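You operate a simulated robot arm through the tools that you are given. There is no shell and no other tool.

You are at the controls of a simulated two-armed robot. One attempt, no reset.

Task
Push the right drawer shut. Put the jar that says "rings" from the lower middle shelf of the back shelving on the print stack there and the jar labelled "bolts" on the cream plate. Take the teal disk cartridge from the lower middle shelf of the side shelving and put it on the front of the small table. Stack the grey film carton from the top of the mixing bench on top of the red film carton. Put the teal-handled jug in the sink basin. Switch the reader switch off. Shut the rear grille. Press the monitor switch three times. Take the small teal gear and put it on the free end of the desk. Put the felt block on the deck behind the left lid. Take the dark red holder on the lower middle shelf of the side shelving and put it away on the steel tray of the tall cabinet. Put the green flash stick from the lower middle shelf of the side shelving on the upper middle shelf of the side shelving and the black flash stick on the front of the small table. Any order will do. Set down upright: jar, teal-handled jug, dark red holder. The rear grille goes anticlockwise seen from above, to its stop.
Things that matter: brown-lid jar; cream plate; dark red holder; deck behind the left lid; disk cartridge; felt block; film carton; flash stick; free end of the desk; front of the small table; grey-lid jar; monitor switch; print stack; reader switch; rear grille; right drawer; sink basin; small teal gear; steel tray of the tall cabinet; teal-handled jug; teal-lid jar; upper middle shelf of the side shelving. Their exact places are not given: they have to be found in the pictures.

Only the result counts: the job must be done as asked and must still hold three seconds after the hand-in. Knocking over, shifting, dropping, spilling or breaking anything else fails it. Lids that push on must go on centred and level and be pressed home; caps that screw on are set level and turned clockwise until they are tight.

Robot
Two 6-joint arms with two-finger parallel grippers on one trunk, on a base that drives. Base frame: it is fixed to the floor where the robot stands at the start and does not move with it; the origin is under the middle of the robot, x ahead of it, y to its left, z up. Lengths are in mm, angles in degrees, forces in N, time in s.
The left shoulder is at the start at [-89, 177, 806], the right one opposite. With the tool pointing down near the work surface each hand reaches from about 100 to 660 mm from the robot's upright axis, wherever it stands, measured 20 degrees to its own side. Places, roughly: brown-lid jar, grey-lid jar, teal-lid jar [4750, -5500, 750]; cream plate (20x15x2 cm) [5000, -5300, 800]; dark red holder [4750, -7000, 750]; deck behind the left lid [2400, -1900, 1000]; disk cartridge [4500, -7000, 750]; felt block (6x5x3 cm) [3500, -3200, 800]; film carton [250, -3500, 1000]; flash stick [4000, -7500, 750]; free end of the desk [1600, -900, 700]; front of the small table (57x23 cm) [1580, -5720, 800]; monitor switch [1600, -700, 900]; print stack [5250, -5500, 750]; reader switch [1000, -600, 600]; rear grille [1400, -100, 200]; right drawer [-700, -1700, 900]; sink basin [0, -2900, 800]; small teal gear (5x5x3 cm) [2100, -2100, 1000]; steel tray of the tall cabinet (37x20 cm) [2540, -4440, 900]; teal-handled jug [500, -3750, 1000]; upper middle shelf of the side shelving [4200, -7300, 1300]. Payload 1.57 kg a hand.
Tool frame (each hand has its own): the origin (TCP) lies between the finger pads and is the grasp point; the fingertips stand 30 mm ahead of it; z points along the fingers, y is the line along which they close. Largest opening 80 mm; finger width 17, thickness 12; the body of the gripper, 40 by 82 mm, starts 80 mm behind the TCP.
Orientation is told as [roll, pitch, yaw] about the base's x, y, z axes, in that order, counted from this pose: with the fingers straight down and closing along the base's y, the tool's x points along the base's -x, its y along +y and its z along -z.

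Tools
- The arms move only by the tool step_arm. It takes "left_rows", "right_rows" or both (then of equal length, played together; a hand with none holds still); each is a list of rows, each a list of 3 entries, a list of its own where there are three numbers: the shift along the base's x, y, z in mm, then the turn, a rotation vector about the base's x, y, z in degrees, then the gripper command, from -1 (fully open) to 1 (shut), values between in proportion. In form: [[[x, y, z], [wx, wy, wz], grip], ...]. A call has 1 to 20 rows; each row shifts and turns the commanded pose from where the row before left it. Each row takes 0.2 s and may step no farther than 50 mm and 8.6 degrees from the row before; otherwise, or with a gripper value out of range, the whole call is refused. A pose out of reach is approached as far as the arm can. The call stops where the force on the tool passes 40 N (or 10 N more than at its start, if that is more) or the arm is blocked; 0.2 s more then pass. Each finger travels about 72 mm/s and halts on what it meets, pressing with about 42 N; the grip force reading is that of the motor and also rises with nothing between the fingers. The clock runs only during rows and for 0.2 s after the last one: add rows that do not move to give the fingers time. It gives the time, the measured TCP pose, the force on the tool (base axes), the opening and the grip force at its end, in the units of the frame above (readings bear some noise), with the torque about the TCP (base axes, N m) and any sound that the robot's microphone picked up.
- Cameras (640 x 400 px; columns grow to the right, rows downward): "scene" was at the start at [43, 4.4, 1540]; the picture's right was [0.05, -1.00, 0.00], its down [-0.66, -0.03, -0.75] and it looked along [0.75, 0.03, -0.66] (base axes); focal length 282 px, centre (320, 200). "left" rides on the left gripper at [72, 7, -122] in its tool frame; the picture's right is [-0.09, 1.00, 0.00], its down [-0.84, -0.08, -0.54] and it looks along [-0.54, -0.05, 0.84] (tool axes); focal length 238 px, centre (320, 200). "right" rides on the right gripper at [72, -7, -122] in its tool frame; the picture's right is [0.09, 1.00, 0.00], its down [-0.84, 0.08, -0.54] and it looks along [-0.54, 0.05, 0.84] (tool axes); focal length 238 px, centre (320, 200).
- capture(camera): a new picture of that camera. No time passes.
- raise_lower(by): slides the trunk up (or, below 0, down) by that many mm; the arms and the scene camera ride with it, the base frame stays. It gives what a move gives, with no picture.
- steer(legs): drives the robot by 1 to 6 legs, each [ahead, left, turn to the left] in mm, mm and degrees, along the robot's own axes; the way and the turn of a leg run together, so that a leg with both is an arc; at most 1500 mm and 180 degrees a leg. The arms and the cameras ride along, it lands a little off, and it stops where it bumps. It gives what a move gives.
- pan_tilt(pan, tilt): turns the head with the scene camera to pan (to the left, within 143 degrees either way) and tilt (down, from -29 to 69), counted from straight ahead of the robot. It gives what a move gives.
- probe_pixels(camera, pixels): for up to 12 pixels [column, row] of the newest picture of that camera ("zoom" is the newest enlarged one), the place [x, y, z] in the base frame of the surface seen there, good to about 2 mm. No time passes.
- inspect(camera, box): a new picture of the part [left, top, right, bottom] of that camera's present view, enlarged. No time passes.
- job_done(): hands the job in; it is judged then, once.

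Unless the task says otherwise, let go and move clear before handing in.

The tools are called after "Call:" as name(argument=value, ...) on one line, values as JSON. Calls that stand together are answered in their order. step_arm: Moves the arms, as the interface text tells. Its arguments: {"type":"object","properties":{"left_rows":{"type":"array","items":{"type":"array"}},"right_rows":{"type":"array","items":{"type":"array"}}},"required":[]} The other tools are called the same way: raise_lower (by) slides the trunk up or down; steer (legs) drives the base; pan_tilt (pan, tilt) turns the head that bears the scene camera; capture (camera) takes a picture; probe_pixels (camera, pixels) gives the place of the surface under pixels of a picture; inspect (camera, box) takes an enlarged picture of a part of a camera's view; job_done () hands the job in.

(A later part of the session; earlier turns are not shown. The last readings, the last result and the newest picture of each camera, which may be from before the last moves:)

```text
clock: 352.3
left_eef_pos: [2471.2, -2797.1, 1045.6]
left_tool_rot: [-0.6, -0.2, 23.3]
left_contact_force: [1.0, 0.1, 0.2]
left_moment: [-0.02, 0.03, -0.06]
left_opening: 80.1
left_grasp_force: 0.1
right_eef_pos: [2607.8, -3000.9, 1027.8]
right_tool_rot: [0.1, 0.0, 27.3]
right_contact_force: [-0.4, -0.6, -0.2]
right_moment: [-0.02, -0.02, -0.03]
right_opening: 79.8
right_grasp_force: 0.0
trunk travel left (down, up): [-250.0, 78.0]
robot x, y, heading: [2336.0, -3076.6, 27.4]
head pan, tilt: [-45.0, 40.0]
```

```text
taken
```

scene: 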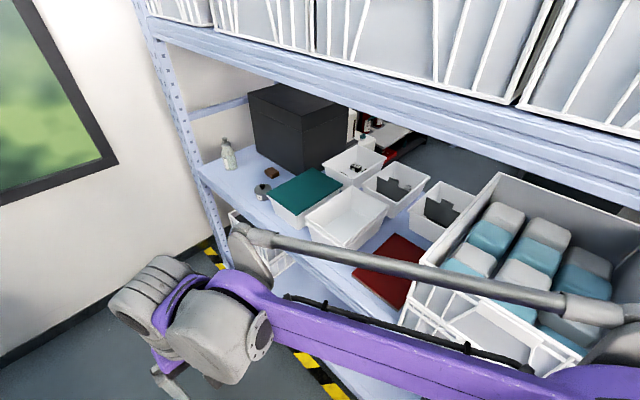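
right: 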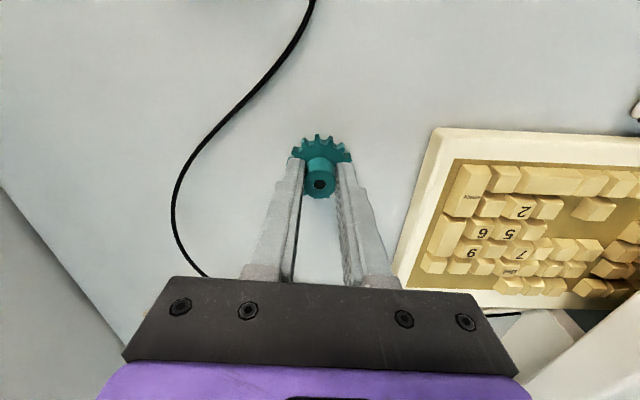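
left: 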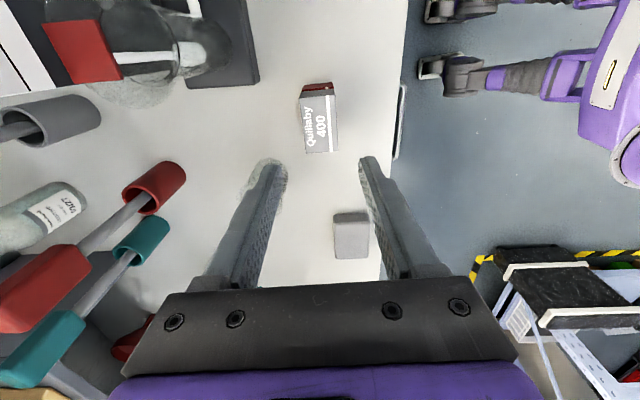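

On the shelf I see a small brown block (271,173), a round item (263,190), bins. Zooming.

Call:
inspect(camera="scene", box=[200, 100, 480, 290])

Call:
inspect(camera="scene", box=[210, 125, 310, 205])

Call:
probe_pixels(camera="scene", pixels=[[271, 172], [268, 176], [263, 188], [228, 155], [240, 180], [290, 210], [345, 165], [385, 185], [437, 205], [205, 165], [300, 190], [250, 200]])

```text
2.11 times, centred on (340, 195) of scene
```

zoom: 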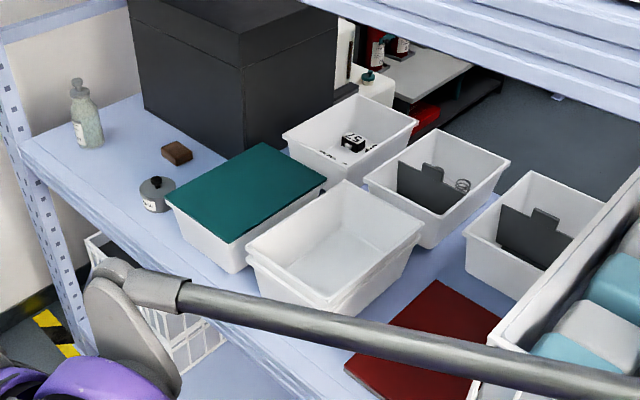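

```text
5.00 times, centred on (260, 165) of scene
```

zoom: 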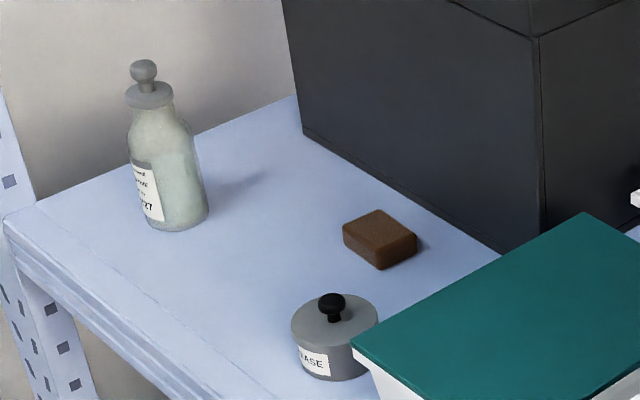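

```text
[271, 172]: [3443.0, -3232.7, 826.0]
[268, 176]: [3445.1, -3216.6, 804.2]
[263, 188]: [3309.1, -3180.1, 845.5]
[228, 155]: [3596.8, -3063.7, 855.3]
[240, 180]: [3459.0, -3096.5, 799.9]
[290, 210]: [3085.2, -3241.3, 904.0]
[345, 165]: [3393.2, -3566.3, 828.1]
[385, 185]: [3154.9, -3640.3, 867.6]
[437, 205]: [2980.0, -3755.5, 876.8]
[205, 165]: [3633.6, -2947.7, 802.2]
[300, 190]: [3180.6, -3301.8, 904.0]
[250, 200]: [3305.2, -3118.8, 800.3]
```

The brown block at ≈(3443,-3233), top z≈826, matches the 6×5×3 cm felt block, about 214 mm inside the shelf. I'll drive further in and turn to face the rack.

Call:
steer(legs=[[1040, 0, 0.4], [0, 0, -90]])

Call:
pan_tilt(pan=0, tilt=40)

Call:
capture(camera="scene")

```text
clock: 361.4
left_eef_pos: [3544.0, -2726.2, 1046.1]
left_tool_rot: [-0.6, -0.1, -65.8]
left_contact_force: [-0.4, 0.5, 0.0]
left_moment: [-0.01, -0.03, 0.02]
left_opening: 79.9
left_grasp_force: 0.0
right_eef_pos: [3343.3, -2865.3, 1028.4]
right_tool_rot: [0.2, 0.0, -61.8]
right_contact_force: [0.7, -0.8, -0.7]
right_moment: [0.0, -0.01, -0.02]
right_opening: 79.8
right_grasp_force: 0.0
trunk travel left (down, up): [-250.0, 78.0]
robot x, y, heading: [3259.7, -2596.3, -61.8]
head pan, tilt: [-45.0, 40.0]
```

```text
clock: 362.6
left_eef_pos: [3543.3, -2725.7, 1044.7]
left_tool_rot: [-0.6, -0.1, -65.8]
left_contact_force: [-0.3, -0.5, 0.0]
left_moment: [-0.02, 0.0, -0.04]
left_opening: 80.0
left_grasp_force: 0.0
right_eef_pos: [3344.4, -2864.6, 1029.1]
right_tool_rot: [0.1, -0.1, -61.8]
right_contact_force: [0.3, -0.3, 0.9]
right_moment: [-0.03, -0.01, -0.01]
right_opening: 79.9
right_grasp_force: 0.1
trunk travel left (down, up): [-250.0, 78.0]
robot x, y, heading: [3260.7, -2597.9, -61.7]
head pan, tilt: [0.0, 40.0]
```

```text
taken
```

scene: 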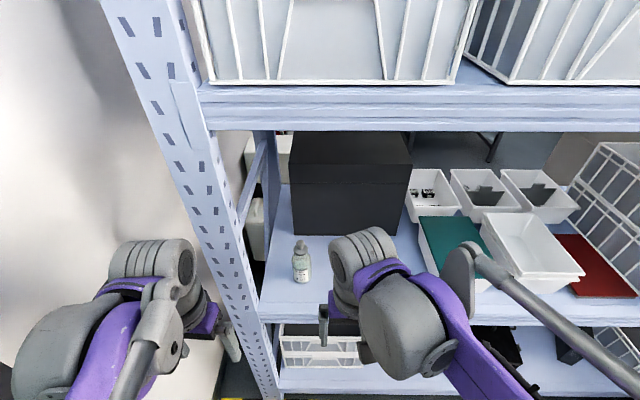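

The right hand hides the block. I'll probe the beam height and retract both hands a bit to see.

Call:
probe_pixels(camera="scene", pixels=[[300, 128], [550, 130], [300, 95], [210, 210], [250, 330], [290, 300], [300, 262], [350, 160], [440, 260], [420, 190]])

Call:
step_arm(left_rows=[[[-15, 30, 0], [0, 0, 0], -1], [[-15, 30, 0], [0, 0, 0], -1], [[-15, 30, 0], [0, 0, 0], -1]], right_rows=[[[-45, 0, 0], [0, 0, 0], -1], [[-45, 0, 0], [0, 0, 0], -1], [[-45, 10, 0], [0, 0, 0], -1]])

Call:
capture(camera="scene")

```text
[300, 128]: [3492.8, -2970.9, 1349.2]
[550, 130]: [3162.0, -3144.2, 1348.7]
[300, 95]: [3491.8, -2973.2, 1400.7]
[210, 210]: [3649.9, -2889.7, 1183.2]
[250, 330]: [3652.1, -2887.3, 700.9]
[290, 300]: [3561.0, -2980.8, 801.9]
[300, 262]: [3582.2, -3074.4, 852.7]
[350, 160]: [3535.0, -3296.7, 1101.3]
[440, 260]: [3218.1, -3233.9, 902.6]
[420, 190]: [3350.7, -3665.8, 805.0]
```

```text
clock: 363.4
left_eef_pos: [3496.0, -2633.6, 1045.6]
left_tool_rot: [-0.6, -0.2, -65.7]
left_contact_force: [0.6, 0.4, 0.8]
left_moment: [-0.04, -0.02, 0.03]
left_opening: 80.1
left_grasp_force: 0.1
right_eef_pos: [3205.8, -2853.8, 1026.9]
right_tool_rot: [0.1, -0.1, -61.8]
right_contact_force: [0.5, -0.6, -0.6]
right_moment: [-0.04, 0.0, -0.03]
right_opening: 79.9
right_grasp_force: 0.1
trunk travel left (down, up): [-250.0, 78.0]
robot x, y, heading: [3259.9, -2597.4, -61.9]
head pan, tilt: [0.0, 40.0]
```

```text
taken
```

scene: 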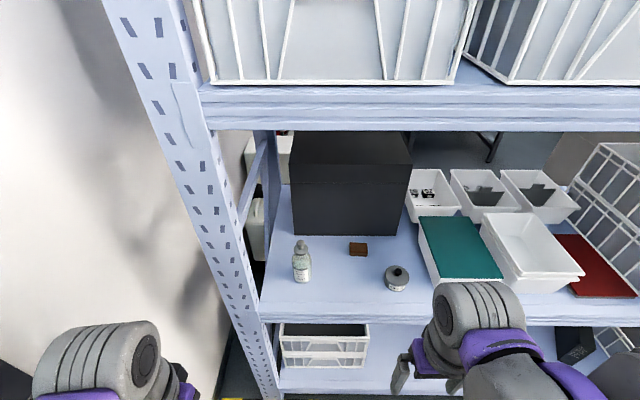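

The brown felt block is at (358,249), tin at (397,277). Opening is z 800–1345. Zoom to get the block's corners.

Call:
inspect(camera="scene", box=[330, 225, 430, 295])

Call:
probe_pixels(camera="zoom", pixels=[[112, 105], [210, 108], [110, 140], [210, 148], [160, 120], [108, 165], [208, 172], [160, 165], [380, 280], [380, 250], [330, 320], [440, 330]])

```text
5.71 times, centred on (380, 260) of scene
```

zoom: 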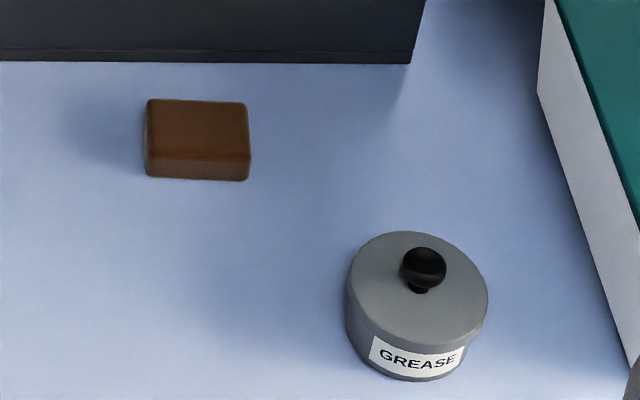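

```text
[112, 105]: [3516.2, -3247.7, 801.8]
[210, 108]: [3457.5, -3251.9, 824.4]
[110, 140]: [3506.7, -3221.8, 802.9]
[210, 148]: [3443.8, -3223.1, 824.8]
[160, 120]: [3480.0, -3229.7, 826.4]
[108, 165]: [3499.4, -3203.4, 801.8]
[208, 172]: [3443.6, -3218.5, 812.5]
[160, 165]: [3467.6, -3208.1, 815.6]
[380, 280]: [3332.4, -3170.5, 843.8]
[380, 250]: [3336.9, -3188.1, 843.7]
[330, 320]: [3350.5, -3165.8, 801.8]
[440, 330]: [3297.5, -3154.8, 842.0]
```

Call:
probe_pixels(camera="zoom", pixels=[[150, 103], [243, 107], [150, 150], [245, 155], [197, 128], [148, 172], [246, 178], [197, 172], [420, 262], [355, 290], [485, 300], [420, 375]])

```text
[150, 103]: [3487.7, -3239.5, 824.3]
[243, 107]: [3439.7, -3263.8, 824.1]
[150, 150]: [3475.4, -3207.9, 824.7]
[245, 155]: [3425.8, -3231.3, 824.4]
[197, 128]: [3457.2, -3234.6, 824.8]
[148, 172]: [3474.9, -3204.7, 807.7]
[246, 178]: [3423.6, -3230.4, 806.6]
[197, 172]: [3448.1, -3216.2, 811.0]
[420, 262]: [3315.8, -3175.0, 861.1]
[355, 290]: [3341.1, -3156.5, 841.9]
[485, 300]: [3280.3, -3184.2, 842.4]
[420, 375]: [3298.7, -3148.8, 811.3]
```

Block centre ≈(3457,-3236), ~60 mm wide along the shelf, top z 825; reachable with the right hand pitched 50°. Move in to a pre-grasp inside the opening.

Call:
step_arm(right_rows=[[[20.7, -32.3, -11.2], [-7.35, -3.92, 0], -1], [[20.7, -32.3, -11.2], [-7.35, -3.92, 0], -1], [[20.7, -32.3, -11.2], [-7.35, -3.92, 0], -1], [[20.7, -32.3, -11.2], [-7.35, -3.92, 0], -1], [[20.7, -32.3, -11.2], [-7.35, -3.92, 0], -1], [[20.7, -32.3, -11.2], [-7.35, -3.92, 0], -1], [[23, -30.9, -13.7], [0, 0, 0], -1], [[23, -30.9, -13.7], [0, 0, 0], -1], [[23, -30.9, -13.7], [0, 0, 0], -1], [[23, -30.9, -13.7], [0, 0, 0], -1], [[0, 0, 0], [0, 0, 0], -1]])

Call:
capture(camera="right")

Call:
capture(camera="scene")

```text
clock: 365.8
left_eef_pos: [3495.6, -2636.4, 1045.5]
left_tool_rot: [-0.6, -0.2, -65.8]
left_contact_force: [-0.6, 0.5, 0.1]
left_moment: [0.02, 0.03, 0.0]
left_opening: 80.1
left_grasp_force: 0.0
right_eef_pos: [3424.3, -3175.3, 907.6]
right_tool_rot: [-0.1, -50.1, -61.7]
right_contact_force: [-0.2, -0.4, 0.6]
right_moment: [0.02, 0.04, -0.01]
right_opening: 79.7
right_grasp_force: 0.0
trunk travel left (down, up): [-250.0, 78.0]
robot x, y, heading: [3258.5, -2597.3, -61.8]
head pan, tilt: [0.0, 40.0]
```

```text
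taken
```

right: 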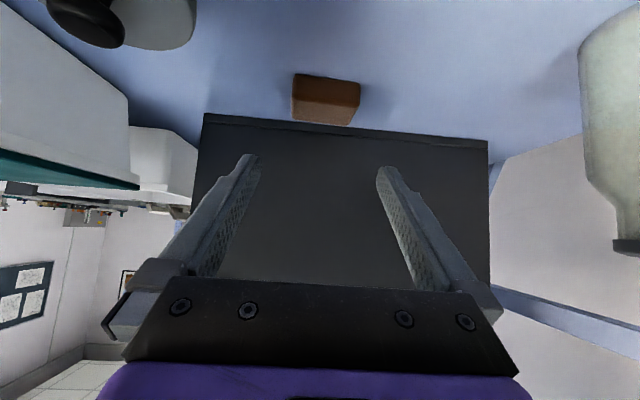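

```text
taken
```

scene: 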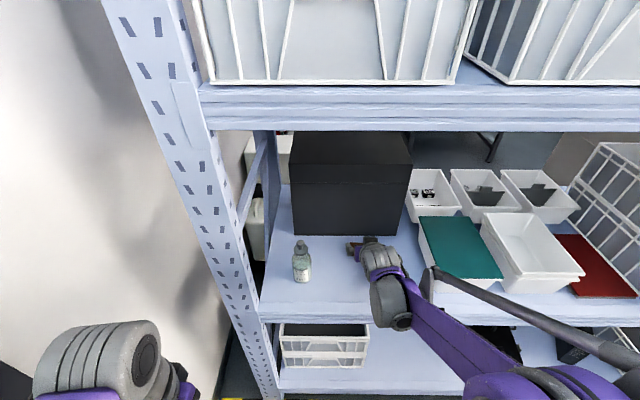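

The block is framed at (326,98) in the wrist view. Probe its edges from here.

Call:
probe_pixels(camera="right", pixels=[[296, 78], [356, 86], [294, 112], [352, 122], [325, 85], [322, 112], [326, 98], [300, 120], [252, 158], [383, 170]])

Call:
inspect(camera="right", box=[270, 60, 390, 140])

```text
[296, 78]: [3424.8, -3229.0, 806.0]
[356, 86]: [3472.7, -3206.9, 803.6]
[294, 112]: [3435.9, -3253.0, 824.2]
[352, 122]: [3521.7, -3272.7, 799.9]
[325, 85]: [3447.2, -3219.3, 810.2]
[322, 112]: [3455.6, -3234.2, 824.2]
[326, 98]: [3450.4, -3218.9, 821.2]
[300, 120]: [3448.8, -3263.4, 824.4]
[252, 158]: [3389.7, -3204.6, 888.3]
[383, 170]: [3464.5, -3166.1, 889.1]
```

```text
5.00 times, centred on (330, 100) of right
```

zoom: 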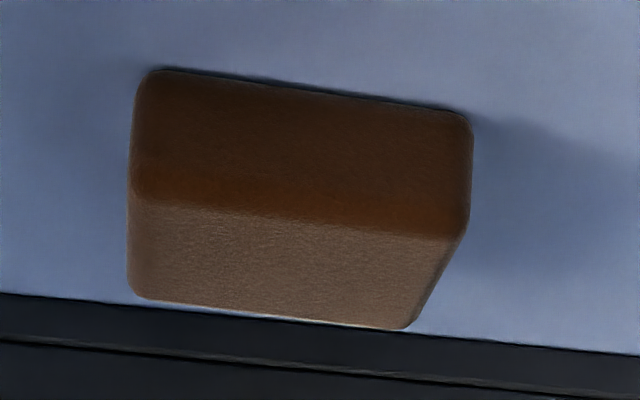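

Shift +3 mm sideways and slide down-forward so the fingers straddle the block.

Call:
step_arm(right_rows=[[[9.7, -16.2, -26], [0, 0, -1.5], -1], [[9.7, -16.2, -26], [0, 0, -1.5], -1], [[9.6, -16.3, -24], [0, 0, 0], -1], [[0, 0, 0], [0, 0, 0], -1]])

Call:
capture(camera="right")

```text
clock: 366.8
left_eef_pos: [3495.3, -2635.3, 1044.8]
left_tool_rot: [-0.6, -0.1, -65.9]
left_contact_force: [0.1, 0.2, 0.9]
left_moment: [-0.01, -0.01, 0.0]
left_opening: 79.9
left_grasp_force: 0.0
right_eef_pos: [3456.3, -3223.4, 832.3]
right_tool_rot: [0.0, -50.0, -64.7]
right_contact_force: [0.3, 0.2, 0.1]
right_moment: [0.04, -0.02, 0.01]
right_opening: 80.3
right_grasp_force: 0.1
trunk travel left (down, up): [-250.0, 78.0]
robot x, y, heading: [3258.4, -2594.7, -61.9]
head pan, tilt: [0.0, 40.0]
```

```text
taken
```

right: 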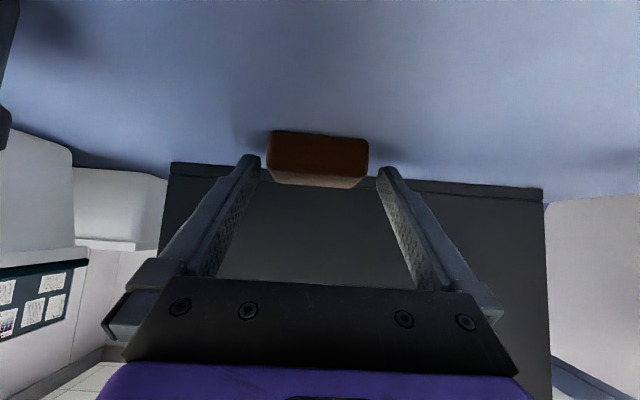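

The block is between the fingers. Close, wait, and lift slightly.

Call:
step_arm(right_rows=[[[0, 0, 0], [0, 0, 0], -0.5], [[0, 0, 0], [0, 0, 0], -0.2], [[0, 0, 0], [0, 0, 0], 0.2], [[0, 0, 0], [0, 0, 0], 0.6], [[0, 0, 0], [0, 0, 0], 0.6]])

Call:
step_arm(right_rows=[[[0, 0, 10], [0, 0, 0], 0.6], [[0, 0, 20], [0, 0, 0], 0.6], [[0, 0, 30], [0, 0, 0], 0.6], [[0, 0, 0], [0, 0, 0], 0.6]])

Call:
capture(camera="right")

```text
clock: 368.0
left_eef_pos: [3496.3, -2635.3, 1045.5]
left_tool_rot: [-0.6, -0.1, -65.7]
left_contact_force: [-0.3, -0.2, -0.7]
left_moment: [0.0, 0.02, 0.03]
left_opening: 79.9
left_grasp_force: 0.1
right_eef_pos: [3455.4, -3224.4, 832.4]
right_tool_rot: [0.0, -50.0, -64.8]
right_contact_force: [-0.2, -0.1, 0.4]
right_moment: [0.01, 0.02, -0.04]
right_opening: 58.5
right_grasp_force: 42.1
trunk travel left (down, up): [-250.0, 78.0]
robot x, y, heading: [3259.9, -2597.1, -61.8]
head pan, tilt: [0.0, 40.0]
```

```text
clock: 369.0
left_eef_pos: [3497.5, -2636.1, 1044.6]
left_tool_rot: [-0.7, -0.1, -65.8]
left_contact_force: [-0.2, -0.5, 0.6]
left_moment: [-0.02, -0.01, 0.0]
left_opening: 80.0
left_grasp_force: 0.1
right_eef_pos: [3456.0, -3222.1, 889.7]
right_tool_rot: [0.0, -50.0, -64.7]
right_contact_force: [0.6, 0.7, 0.4]
right_moment: [-0.01, 0.0, 0.01]
right_opening: 58.5
right_grasp_force: 42.3
trunk travel left (down, up): [-250.0, 78.0]
robot x, y, heading: [3259.0, -2598.0, -61.6]
head pan, tilt: [0.0, 40.0]
```

```text
taken
```

right: 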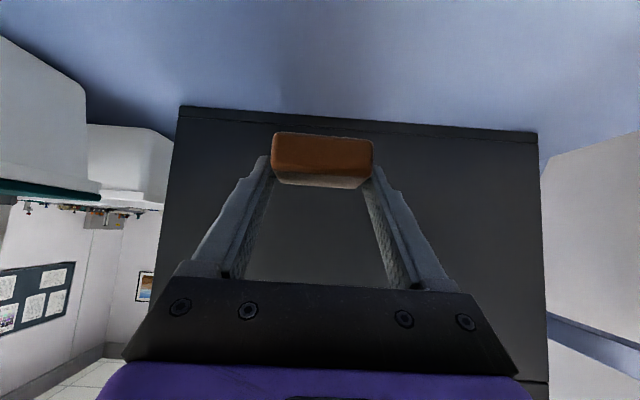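

Block held (58.5 mm). Raise and withdraw the hand from the rack, keeping the pitch.

Call:
step_arm(right_rows=[[[-19, 32, 15], [0, 0, 0], 0.6], [[-19, 32, 15], [0, 0, 0], 0.6], [[-19, 32, 15], [0, 0, 0], 0.6], [[-19, 32, 15], [0, 0, 0], 0.6], [[-19, 32, 15], [0, 0, 0], 0.6], [[-19, 32, 0], [0, 0, 0], 0.6], [[-15, 35, 0], [0, 0, 0], 0.6], [[-15, 35, 0], [0, 0, 0], 0.6]])

Call:
steer(legs=[[-130, 0, 0], [0, 0, 90]])

Call:
pan_tilt(pan=0, tilt=40)

Call:
capture(camera="scene")

```text
clock: 370.8
left_eef_pos: [3496.1, -2634.3, 1043.7]
left_tool_rot: [-0.7, -0.2, -65.7]
left_contact_force: [-0.5, -0.1, 0.8]
left_moment: [0.0, -0.03, -0.02]
left_opening: 80.0
left_grasp_force: 0.1
right_eef_pos: [3310.2, -2958.7, 966.2]
right_tool_rot: [0.0, -50.2, -64.7]
right_contact_force: [0.0, -1.3, -1.1]
right_moment: [0.03, -0.01, 0.01]
right_opening: 58.3
right_grasp_force: 41.8
trunk travel left (down, up): [-250.0, 78.0]
robot x, y, heading: [3259.5, -2593.1, -61.9]
head pan, tilt: [0.0, 40.0]
```

```text
clock: 375.9
left_eef_pos: [3237.2, -2246.3, 1046.2]
left_tool_rot: [-0.6, -0.1, 23.9]
left_contact_force: [-0.5, 0.0, 0.0]
left_moment: [0.02, 0.02, -0.02]
left_opening: 79.9
left_grasp_force: 0.1
right_eef_pos: [3560.8, -2434.5, 966.4]
right_tool_rot: [-0.1, -50.0, 25.0]
right_contact_force: [-0.7, 0.9, -0.1]
right_moment: [0.01, 0.0, -0.03]
right_opening: 58.5
right_grasp_force: 42.4
trunk travel left (down, up): [-250.0, 78.0]
robot x, y, heading: [3200.2, -2484.7, 27.7]
head pan, tilt: [0.0, 40.0]
```

```text
clock: 376.5
left_eef_pos: [3238.2, -2246.7, 1044.4]
left_tool_rot: [-0.6, 0.0, 23.9]
left_contact_force: [-0.6, -0.5, -0.7]
left_moment: [0.01, 0.01, 0.0]
left_opening: 79.8
left_grasp_force: 0.1
right_eef_pos: [3560.8, -2434.4, 966.5]
right_tool_rot: [0.0, -50.0, 25.0]
right_contact_force: [-0.2, 0.0, -0.4]
right_moment: [0.02, -0.02, -0.03]
right_opening: 58.6
right_grasp_force: 42.1
trunk travel left (down, up): [-250.0, 78.0]
robot x, y, heading: [3199.0, -2484.2, 27.9]
head pan, tilt: [0.0, 40.0]
```

```text
taken
```

scene: 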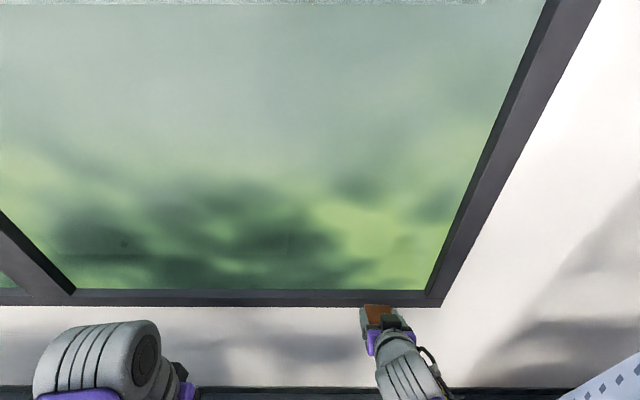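

I'm behind the sorter, near the window wall. Let me look left to see whether the machine's back side is accessible from here.

Call:
pan_tilt(pan=90, tilt=30)

Call:
capture(camera="scene")

Call:
probe_pixels(camera="scene", pixels=[[100, 150], [200, 150], [300, 150], [200, 250], [300, 300], [400, 150], [250, 100], [150, 300], [100, 250], [350, 250], [450, 250], [320, 380]])

```text
clock: 378.1
left_eef_pos: [3237.8, -2245.6, 1046.2]
left_tool_rot: [-0.5, -0.1, 23.9]
left_contact_force: [0.6, 1.2, 0.5]
left_moment: [-0.02, 0.03, -0.01]
left_opening: 79.9
left_grasp_force: 0.0
right_eef_pos: [3561.8, -2434.8, 966.4]
right_tool_rot: [-0.1, -50.0, 25.0]
right_contact_force: [-0.2, -0.2, -0.4]
right_moment: [-0.03, -0.02, 0.02]
right_opening: 58.6
right_grasp_force: 41.4
trunk travel left (down, up): [-250.0, 78.0]
robot x, y, heading: [3201.5, -2480.0, 27.7]
head pan, tilt: [90.0, 30.0]
```

```text
taken
```

scene: 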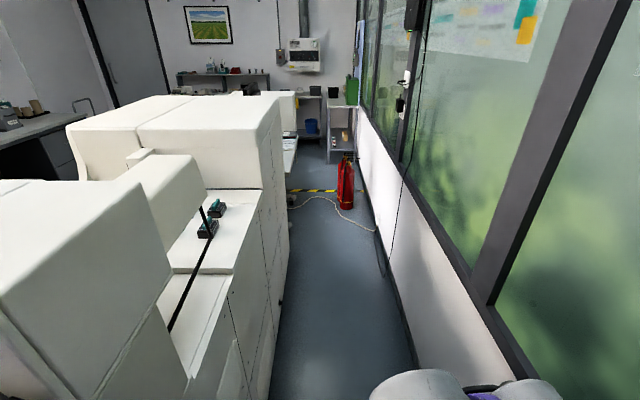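

```text
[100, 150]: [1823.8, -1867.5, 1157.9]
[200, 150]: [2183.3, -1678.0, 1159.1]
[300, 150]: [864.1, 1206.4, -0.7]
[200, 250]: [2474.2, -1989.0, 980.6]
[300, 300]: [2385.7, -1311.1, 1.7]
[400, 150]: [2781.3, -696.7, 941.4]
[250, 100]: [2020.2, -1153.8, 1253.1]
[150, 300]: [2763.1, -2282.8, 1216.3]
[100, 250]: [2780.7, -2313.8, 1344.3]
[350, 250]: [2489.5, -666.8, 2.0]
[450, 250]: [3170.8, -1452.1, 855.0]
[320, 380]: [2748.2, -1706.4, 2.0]
```

Behind the machine is an alley to the window wall, and the deck (two boxes at (213,215)) is easily reachable from there. Probing the machine's and sorter's rear outline.

Call:
inspect(camera="scene", box=[120, 150, 420, 400])

Call:
probe_pixels(camera="scene", pixels=[[272, 390], [285, 260], [262, 200], [232, 270], [190, 370], [165, 390], [130, 390], [200, 200], [225, 345], [270, 300], [410, 370], [395, 300]])

```text
1.60 times, centred on (270, 275) of scene
```

zoom: 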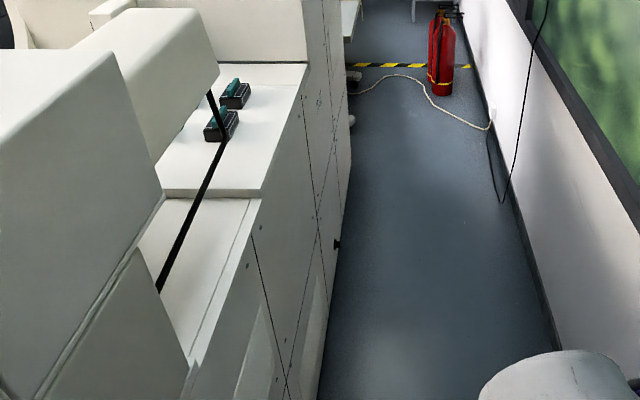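

```text
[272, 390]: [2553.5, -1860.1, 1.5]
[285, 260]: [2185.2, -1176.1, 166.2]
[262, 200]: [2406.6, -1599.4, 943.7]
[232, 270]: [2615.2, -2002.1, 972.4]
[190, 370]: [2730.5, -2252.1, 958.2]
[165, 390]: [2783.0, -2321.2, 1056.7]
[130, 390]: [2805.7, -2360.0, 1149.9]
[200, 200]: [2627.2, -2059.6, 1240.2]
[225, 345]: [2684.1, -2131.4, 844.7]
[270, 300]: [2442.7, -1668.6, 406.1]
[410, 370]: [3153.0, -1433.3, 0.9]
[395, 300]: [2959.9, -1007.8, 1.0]
```

The rear face is flat at n≈1390 and the wall at n≈2125: a 735 mm alley. A thin black rod stands right of the deck; locate it and the deck's free area.

Call:
probe_pixels(camera="zoom", pixels=[[215, 110], [203, 185], [190, 215], [175, 250], [161, 288], [240, 185], [200, 175], [180, 195], [260, 150], [290, 80], [225, 130], [160, 165]])

```text
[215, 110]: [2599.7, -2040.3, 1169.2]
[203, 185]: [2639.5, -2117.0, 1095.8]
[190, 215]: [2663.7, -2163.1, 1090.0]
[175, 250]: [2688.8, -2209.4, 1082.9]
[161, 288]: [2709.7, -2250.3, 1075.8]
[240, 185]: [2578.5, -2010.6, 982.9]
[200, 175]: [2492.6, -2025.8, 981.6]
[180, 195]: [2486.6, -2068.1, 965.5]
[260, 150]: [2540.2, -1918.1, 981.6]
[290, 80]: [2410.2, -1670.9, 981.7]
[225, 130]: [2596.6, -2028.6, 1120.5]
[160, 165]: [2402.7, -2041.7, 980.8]
```

The wire frame is at s≥3004; the free deck area spans s≈2855–2985. I'll turn around here (after side-stepping from the sorter) and approach the deck from behind.

Call:
steer(legs=[[-20, -110, 0], [0, 0, 90], [0, 0, 90]])

Call:
pan_tilt(pan=-30, tilt=40)

Call:
capture(camera="scene")

```text
clock: 387.5
left_eef_pos: [3200.0, -2825.8, 1045.1]
left_tool_rot: [-0.6, -0.1, -154.5]
left_contact_force: [-0.4, 0.9, -0.1]
left_moment: [-0.03, 0.03, 0.04]
left_opening: 80.1
left_grasp_force: 0.0
right_eef_pos: [2871.8, -2645.4, 965.9]
right_tool_rot: [0.0, -50.0, -153.4]
right_contact_force: [0.7, 0.5, 1.0]
right_moment: [-0.01, 0.02, -0.01]
right_opening: 58.5
right_grasp_force: 42.1
trunk travel left (down, up): [-250.0, 78.0]
robot x, y, heading: [3230.6, -2586.2, -150.8]
head pan, tilt: [90.0, 30.0]
```

```text
clock: 389.5
left_eef_pos: [3199.7, -2825.3, 1044.2]
left_tool_rot: [-0.7, -0.1, -154.4]
left_contact_force: [-1.5, 0.2, -0.1]
left_moment: [0.0, -0.01, -0.02]
left_opening: 80.1
left_grasp_force: 0.1
right_eef_pos: [2872.4, -2646.0, 965.9]
right_tool_rot: [0.0, -50.0, -153.3]
right_contact_force: [-1.5, 1.2, 0.2]
right_moment: [-0.03, -0.03, 0.02]
right_opening: 59.0
right_grasp_force: 42.0
trunk travel left (down, up): [-250.0, 78.0]
robot x, y, heading: [3231.5, -2587.7, -150.7]
head pan, tilt: [-30.0, 40.0]
```

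```text
taken
```

scene: 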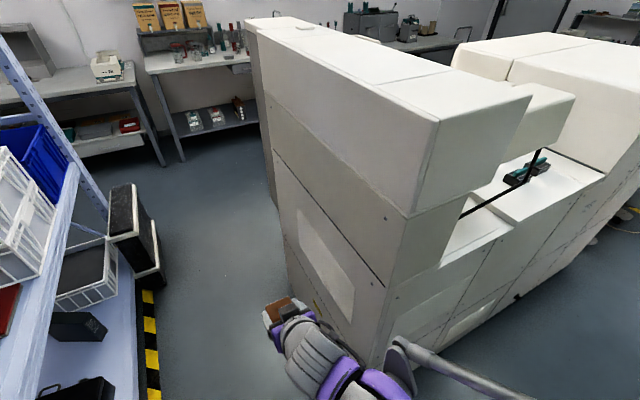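

I'm turned around. Back up toward the window wall, then strafe along the alley behind the machine.

Call:
steer(legs=[[0, 0, -1.6], [-165, 0, 0], [0, -400, 0]])

Call:
pan_tilt(pan=-15, tilt=50)

Call:
capture(camera="scene")

```text
clock: 391.4
left_eef_pos: [3326.7, -2753.4, 1046.9]
left_tool_rot: [-0.6, 0.2, -156.3]
left_contact_force: [0.3, -1.0, 0.7]
left_moment: [0.0, -0.01, 0.01]
left_opening: 80.2
left_grasp_force: 0.1
right_eef_pos: [3006.0, -2563.5, 964.9]
right_tool_rot: [0.0, -49.8, -155.2]
right_contact_force: [0.0, 0.2, 0.1]
right_moment: [0.0, -0.04, 0.0]
right_opening: 58.5
right_grasp_force: 42.0
trunk travel left (down, up): [-250.0, 78.0]
robot x, y, heading: [3375.4, -2517.1, -152.2]
head pan, tilt: [-30.0, 40.0]
stopped in leg 2: the robot was blocked; the commanded pose is now the measured one
```

```text
clock: 392.1
left_eef_pos: [3327.0, -2752.5, 1045.7]
left_tool_rot: [-0.6, 0.3, -156.1]
left_contact_force: [0.1, -0.2, 0.9]
left_moment: [0.01, 0.04, -0.03]
left_opening: 80.0
left_grasp_force: 0.1
right_eef_pos: [3006.3, -2564.4, 963.5]
right_tool_rot: [0.0, -49.6, -154.9]
right_contact_force: [-0.2, 0.0, 0.0]
right_moment: [-0.01, 0.03, 0.0]
right_opening: 58.6
right_grasp_force: 42.5
trunk travel left (down, up): [-250.0, 78.0]
robot x, y, heading: [3373.4, -2512.6, -152.2]
head pan, tilt: [-15.0, 50.0]
```

```text
taken
```

scene: 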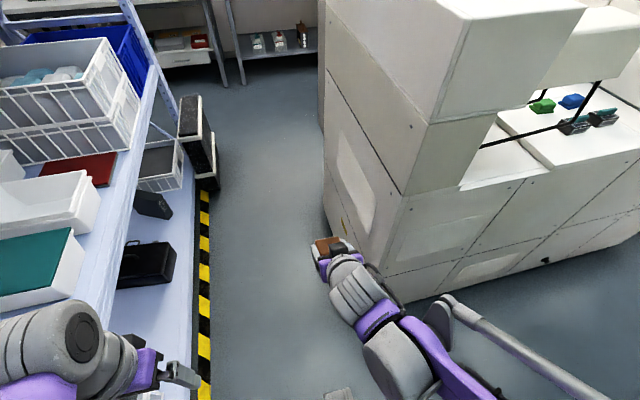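

Backed into the wall at robot n≈1818 – that's the rear limit. Ease forward 12 mm, pull the hand in 45 mm, then strafe right.

Call:
step_arm(right_rows=[[[20, 10.5, 10], [0, 0, 0], 0.6], [[20, 10.5, 10], [0, 0, 0], 0.6]])

Call:
steer(legs=[[12, 0, 0], [0, -380, 0]])

Call:
capture(camera="scene")

```text
clock: 392.8
left_eef_pos: [3326.6, -2753.7, 1045.2]
left_tool_rot: [-0.7, 0.2, -156.1]
left_contact_force: [0.0, -0.3, 1.6]
left_moment: [-0.04, -0.01, -0.02]
left_opening: 79.9
left_grasp_force: 0.1
right_eef_pos: [3046.0, -2543.0, 983.3]
right_tool_rot: [-0.1, -49.6, -155.0]
right_contact_force: [-0.4, -0.7, 0.4]
right_moment: [0.0, 0.0, -0.04]
right_opening: 58.4
right_grasp_force: 41.8
trunk travel left (down, up): [-250.0, 78.0]
robot x, y, heading: [3373.8, -2515.3, -152.3]
head pan, tilt: [-15.0, 50.0]
```

```text
clock: 397.1
left_eef_pos: [3139.4, -2408.1, 1045.4]
left_tool_rot: [-0.6, -0.1, -156.4]
left_contact_force: [0.5, 0.4, 0.4]
left_moment: [0.01, 0.01, 0.0]
left_opening: 80.0
left_grasp_force: 0.0
right_eef_pos: [2860.3, -2197.0, 985.4]
right_tool_rot: [-0.1, -50.0, -155.4]
right_contact_force: [0.3, -0.2, 0.3]
right_moment: [-0.03, -0.01, 0.02]
right_opening: 58.6
right_grasp_force: 41.9
trunk travel left (down, up): [-250.0, 78.0]
robot x, y, heading: [3183.8, -2171.3, -152.7]
head pan, tilt: [-15.0, 50.0]
```

```text
taken
```

scene: 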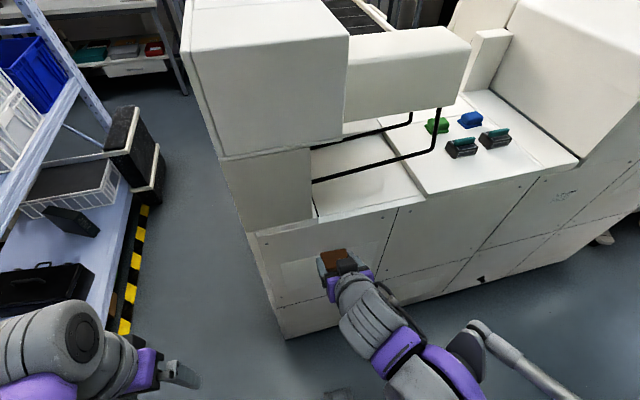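

Now I see the deck from behind: boxes at (462,147),(496,138), wire at (435,130), free area at the near-left corner (425,170). Probing.

Call:
inspect(camera="scene", box=[300, 70, 620, 260])

Call:
probe_pixels(camera="scene", pixels=[[410, 150], [425, 190], [440, 170], [450, 158], [475, 158], [500, 150], [540, 160], [575, 160], [435, 150], [438, 110], [405, 185], [500, 170]])

```text
2.00 times, centred on (460, 165) of scene
```

zoom: 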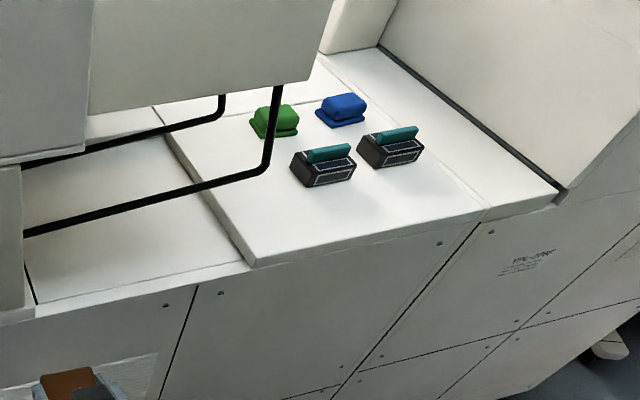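

```text
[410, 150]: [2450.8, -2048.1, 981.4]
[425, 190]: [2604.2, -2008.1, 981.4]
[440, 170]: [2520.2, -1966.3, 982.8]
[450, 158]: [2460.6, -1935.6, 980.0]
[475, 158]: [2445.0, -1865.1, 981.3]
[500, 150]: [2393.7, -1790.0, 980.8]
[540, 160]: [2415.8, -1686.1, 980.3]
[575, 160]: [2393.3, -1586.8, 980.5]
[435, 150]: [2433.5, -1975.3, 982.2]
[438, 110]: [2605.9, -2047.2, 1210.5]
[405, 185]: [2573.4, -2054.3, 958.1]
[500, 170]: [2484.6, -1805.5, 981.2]
```

Free deck space at about (2504,-1955). Strafe 355 mm more, raise the hand, and extend over it.

Call:
steer(legs=[[0, -357, 0]])

Call:
step_arm(right_rows=[[[0, 0, 30], [0, 0, 0], 0.6], [[0, 0, 30], [0, 0, 0], 0.6], [[0, 0, 30], [0, 0, 0], 0.6], [[0, 0, 20], [0, 0, 0], 0.6]])

Call:
capture(camera="right")

Call:
capture(camera="scene")

```text
clock: 400.7
left_eef_pos: [2978.7, -2098.2, 1045.8]
left_tool_rot: [-0.7, 0.0, -156.3]
left_contact_force: [0.3, 0.1, -0.7]
left_moment: [-0.02, 0.02, -0.01]
left_opening: 80.1
left_grasp_force: 0.1
right_eef_pos: [2698.2, -1887.0, 985.2]
right_tool_rot: [-0.1, -49.9, -155.1]
right_contact_force: [-0.5, 0.0, -0.9]
right_moment: [-0.01, 0.01, 0.03]
right_opening: 58.4
right_grasp_force: 41.7
trunk travel left (down, up): [-250.0, 78.0]
robot x, y, heading: [3019.3, -1863.9, -152.3]
head pan, tilt: [-15.0, 50.0]
```

```text
clock: 401.7
left_eef_pos: [2979.4, -2097.6, 1045.8]
left_tool_rot: [-0.6, 0.0, -156.2]
left_contact_force: [-0.2, -0.1, 0.7]
left_moment: [-0.03, -0.02, 0.02]
left_opening: 80.1
left_grasp_force: 0.0
right_eef_pos: [2700.5, -1888.5, 1097.7]
right_tool_rot: [-0.1, -50.1, -155.1]
right_contact_force: [-0.5, 0.1, 0.1]
right_moment: [-0.02, 0.02, -0.03]
right_opening: 58.6
right_grasp_force: 41.6
trunk travel left (down, up): [-250.0, 78.0]
robot x, y, heading: [3022.3, -1859.6, -152.3]
head pan, tilt: [-15.0, 50.0]
```

```text
taken
```

right: 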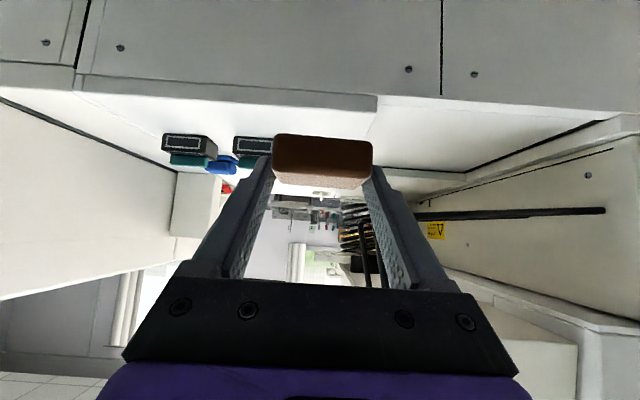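

```text
taken
```

scene: 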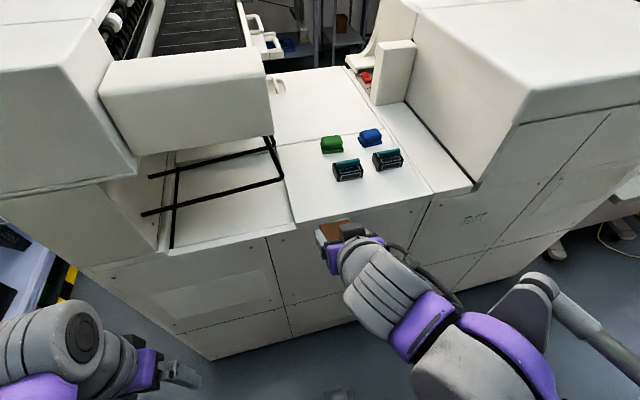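

Shift 32 mm right first (away from the wire), then forward over the free spot, and look.

Call:
step_arm(right_rows=[[[-15, 28, 0], [0, 0, 0], 0.6], [[-35, -18.3, 0], [0, 0, 0], 0.6], [[-35, -18.3, 0], [0, 0, 0], 0.6], [[-35, -18.3, 0], [0, 0, 0], 0.6], [[-35, -18.3, 0], [0, 0, 0], 0.6], [[-34, -17.3, 0], [0, 0, 0], 0.6], [[0, 0, 0], [0, 0, 0], 0.6]])

Call:
capture(camera="right")

Call:
inspect(camera="scene", box=[240, 100, 460, 260])

```text
clock: 403.3
left_eef_pos: [2980.6, -2096.3, 1045.6]
left_tool_rot: [-0.6, -0.1, -156.2]
left_contact_force: [0.3, 0.9, 0.1]
left_moment: [0.02, 0.01, 0.02]
left_opening: 80.2
left_grasp_force: 0.0
right_eef_pos: [2507.4, -1952.0, 1094.3]
right_tool_rot: [0.1, -50.0, -155.2]
right_contact_force: [0.1, 0.9, -0.8]
right_moment: [0.04, -0.02, 0.0]
right_opening: 58.3
right_grasp_force: 41.8
trunk travel left (down, up): [-250.0, 78.0]
robot x, y, heading: [3019.0, -1861.7, -152.0]
head pan, tilt: [-15.0, 50.0]
```

```text
taken
```

right: 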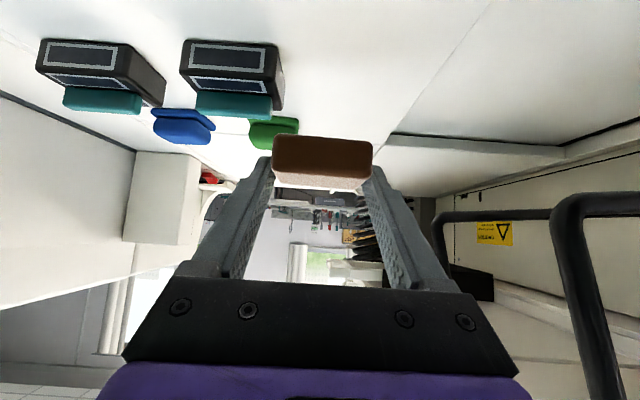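

```text
2.50 times, centred on (350, 180) of scene
```

zoom: 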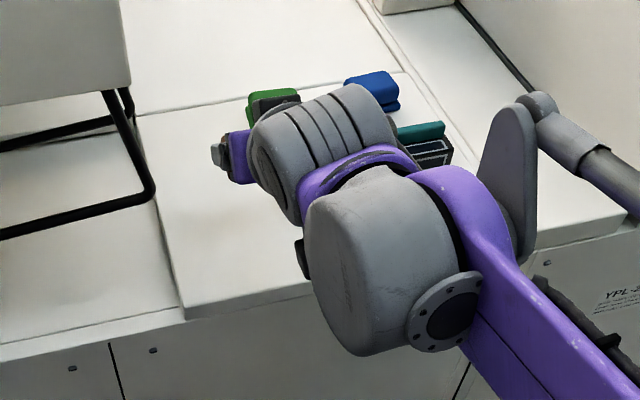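

I'll probe the nearest dark box's edges against the block's footprint.

Call:
probe_pixels(camera="right", pixels=[[278, 45], [282, 95], [188, 45], [270, 105], [295, 125], [252, 140], [430, 100], [390, 135], [330, 60], [400, 60]])

```text
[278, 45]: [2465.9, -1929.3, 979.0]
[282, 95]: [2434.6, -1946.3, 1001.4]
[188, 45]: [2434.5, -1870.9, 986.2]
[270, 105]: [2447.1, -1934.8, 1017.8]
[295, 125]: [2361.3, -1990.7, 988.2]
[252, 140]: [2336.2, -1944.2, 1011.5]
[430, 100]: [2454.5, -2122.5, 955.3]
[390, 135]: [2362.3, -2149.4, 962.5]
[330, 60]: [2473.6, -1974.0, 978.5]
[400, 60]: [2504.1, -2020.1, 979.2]
```

The box ends at s≈2853; shift the target 18 mm left and 18 mm back for margin, then lower.

Call:
step_arm(right_rows=[[[23.6, -6.7, 0], [0, 0, 0], 0.6], [[0, 0, -25], [0, 0, 0], 0.6], [[0, 0, -25], [0, 0, 0], 0.6], [[0, 0, -20], [0, 0, 0], 0.6], [[0, 0, 0], [0, 0, 0], 0.6]])

Call:
capture(camera="right")

```text
clock: 404.5
left_eef_pos: [2978.7, -2097.5, 1045.7]
left_tool_rot: [-0.6, -0.1, -156.3]
left_contact_force: [-0.3, -0.4, 1.1]
left_moment: [0.0, 0.0, 0.04]
left_opening: 79.9
left_grasp_force: 0.2
right_eef_pos: [2533.4, -1956.8, 1026.3]
right_tool_rot: [-0.2, -50.1, -155.1]
right_contact_force: [0.3, -0.3, -1.0]
right_moment: [-0.02, -0.02, 0.03]
right_opening: 58.6
right_grasp_force: 41.8
trunk travel left (down, up): [-250.0, 78.0]
robot x, y, heading: [3016.3, -1862.9, -152.3]
head pan, tilt: [-15.0, 50.0]
```

```text
taken
```

right: 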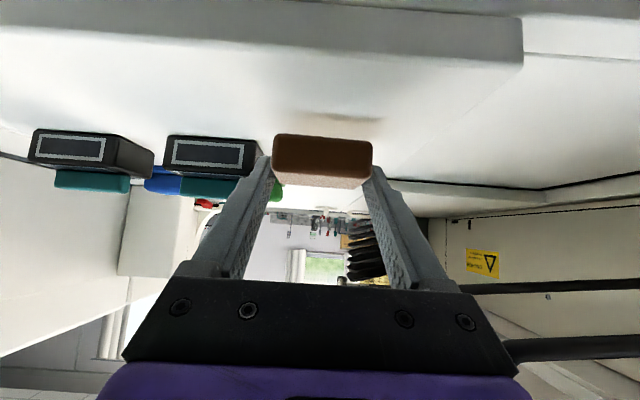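

Close above the deck with clear space around. Lower in small steps to contact.

Call:
step_arm(right_rows=[[[0, 0, -4], [0, 0, 0], 0.6], [[0, 0, -4], [0, 0, 0], 0.6], [[0, 0, -2], [0, 0, 0], 0.6], [[0, 0, 0], [0, 0, 0], 0.6]])

Call:
step_arm(right_rows=[[[0, 0, -1.5], [0, 0, 0], 0.6], [[0, 0, -1.5], [0, 0, 0], 0.6], [[0, 0, 0], [0, 0, 0], 0.6]])

```text
clock: 405.5
left_eef_pos: [2979.0, -2096.6, 1047.9]
left_tool_rot: [-0.6, -0.1, -156.1]
left_contact_force: [0.9, -0.4, -0.7]
left_moment: [0.03, -0.01, 0.02]
left_opening: 79.8
left_grasp_force: 0.0
right_eef_pos: [2532.5, -1956.7, 1015.2]
right_tool_rot: [0.0, -50.0, -155.1]
right_contact_force: [0.1, -0.4, 0.6]
right_moment: [0.0, 0.03, 0.02]
right_opening: 58.7
right_grasp_force: 41.8
trunk travel left (down, up): [-250.0, 78.0]
robot x, y, heading: [3020.8, -1863.8, -152.7]
head pan, tilt: [-15.0, 50.0]
```

```text
clock: 406.3
left_eef_pos: [2980.0, -2097.6, 1047.0]
left_tool_rot: [-0.6, -0.1, -156.2]
left_contact_force: [0.3, 0.1, 1.1]
left_moment: [-0.02, 0.02, 0.0]
left_opening: 79.9
left_grasp_force: 0.1
right_eef_pos: [2532.2, -1956.7, 1012.4]
right_tool_rot: [0.1, -50.0, -155.1]
right_contact_force: [-0.2, -0.1, -0.7]
right_moment: [-0.02, 0.0, -0.01]
right_opening: 58.6
right_grasp_force: 42.2
trunk travel left (down, up): [-250.0, 78.0]
robot x, y, heading: [3021.3, -1859.6, -152.4]
head pan, tilt: [-15.0, 50.0]
```

Call:
step_arm(right_rows=[[[0, 0, -1], [0, 0, 0], 0.6], [[0, 0, -1], [0, 0, 0], 0.6], [[0, 0, 0], [0, 0, 0], 0.6]])

Call:
step_arm(right_rows=[[[0, 0, -1], [0, 0, 0], 0.6], [[0, 0, 0], [0, 0, 0], 0.6]])

Call:
capture(camera="right")

```text
clock: 407.1
left_eef_pos: [2980.5, -2097.2, 1046.5]
left_tool_rot: [-0.5, -0.2, -156.1]
left_contact_force: [0.0, 0.0, -0.8]
left_moment: [-0.02, -0.04, -0.02]
left_opening: 80.1
left_grasp_force: 0.0
right_eef_pos: [2532.3, -1955.7, 1012.2]
right_tool_rot: [-0.1, -50.2, -155.1]
right_contact_force: [-0.6, 0.7, 15.8]
right_moment: [-0.11, 0.15, 0.0]
right_opening: 58.4
right_grasp_force: 41.7
trunk travel left (down, up): [-250.0, 78.0]
robot x, y, heading: [3018.3, -1861.5, -152.4]
head pan, tilt: [-15.0, 50.0]
```

```text
clock: 407.7
left_eef_pos: [2980.6, -2097.6, 1047.2]
left_tool_rot: [-0.7, -0.2, -156.2]
left_contact_force: [0.2, 0.2, -0.4]
left_moment: [0.0, 0.0, 0.0]
left_opening: 79.9
left_grasp_force: 0.1
right_eef_pos: [2532.8, -1955.9, 1010.9]
right_tool_rot: [0.0, -50.2, -155.1]
right_contact_force: [-5.3, -0.7, 26.9]
right_moment: [-0.17, 0.38, -0.04]
right_opening: 58.8
right_grasp_force: 41.9
trunk travel left (down, up): [-250.0, 78.0]
robot x, y, heading: [3019.4, -1862.9, -152.3]
head pan, tilt: [-15.0, 50.0]
```

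```text
taken
```

right: 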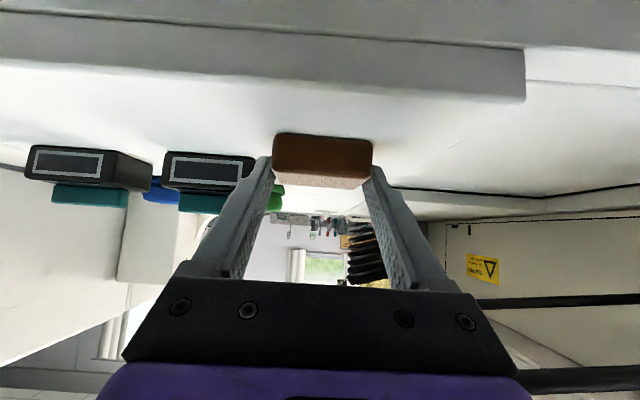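

Contact with the deck (27 N). Ease up 1 mm, open modestly, and back straight out along the tool axis.

Call:
step_arm(right_rows=[[[0, 0, 1.2], [0, 0, 0], 0.6], [[0, 0, 0], [0, 0, 0], -0.6], [[0, 0, 0], [0, 0, 0], -0.8], [[0, 0, 0], [0, 0, 0], -0.8], [[14, 7, 12], [0, 0, 0], -0.8], [[20, 10, 17], [0, 0, 0], -0.8], [[27, 14, 24], [0, 0, 0], -0.8], [[27, 14, 24], [0, 0, 0], -0.8], [[27, 14, 10], [0, 0, 0], -0.8], [[0, 0, 0], [0, 0, 0], -0.8]])

Call:
capture(camera="right")

Call:
capture(camera="scene")

```text
clock: 409.9
left_eef_pos: [2978.5, -2099.2, 1045.6]
left_tool_rot: [-0.6, -0.2, -156.2]
left_contact_force: [0.4, 0.6, 1.1]
left_moment: [-0.03, -0.01, 0.01]
left_opening: 80.1
left_grasp_force: 0.1
right_eef_pos: [2646.3, -1897.8, 1094.4]
right_tool_rot: [-0.1, -50.0, -155.1]
right_contact_force: [0.1, -0.6, 1.3]
right_moment: [-0.02, -0.03, -0.03]
right_opening: 72.2
right_grasp_force: 0.1
trunk travel left (down, up): [-250.0, 78.0]
robot x, y, heading: [3019.3, -1862.1, -152.3]
head pan, tilt: [-15.0, 50.0]
```

```text
taken
```

right: 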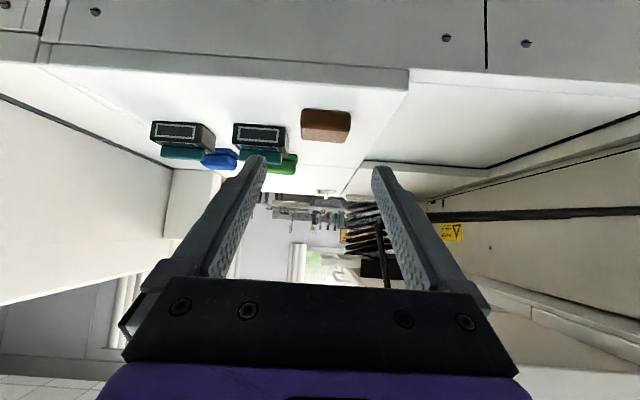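

```text
taken
```

scene: 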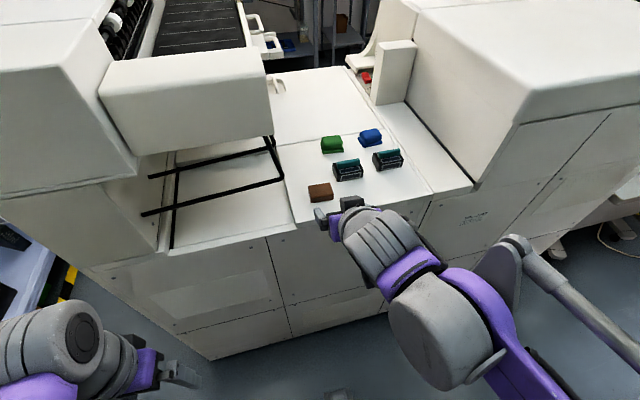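

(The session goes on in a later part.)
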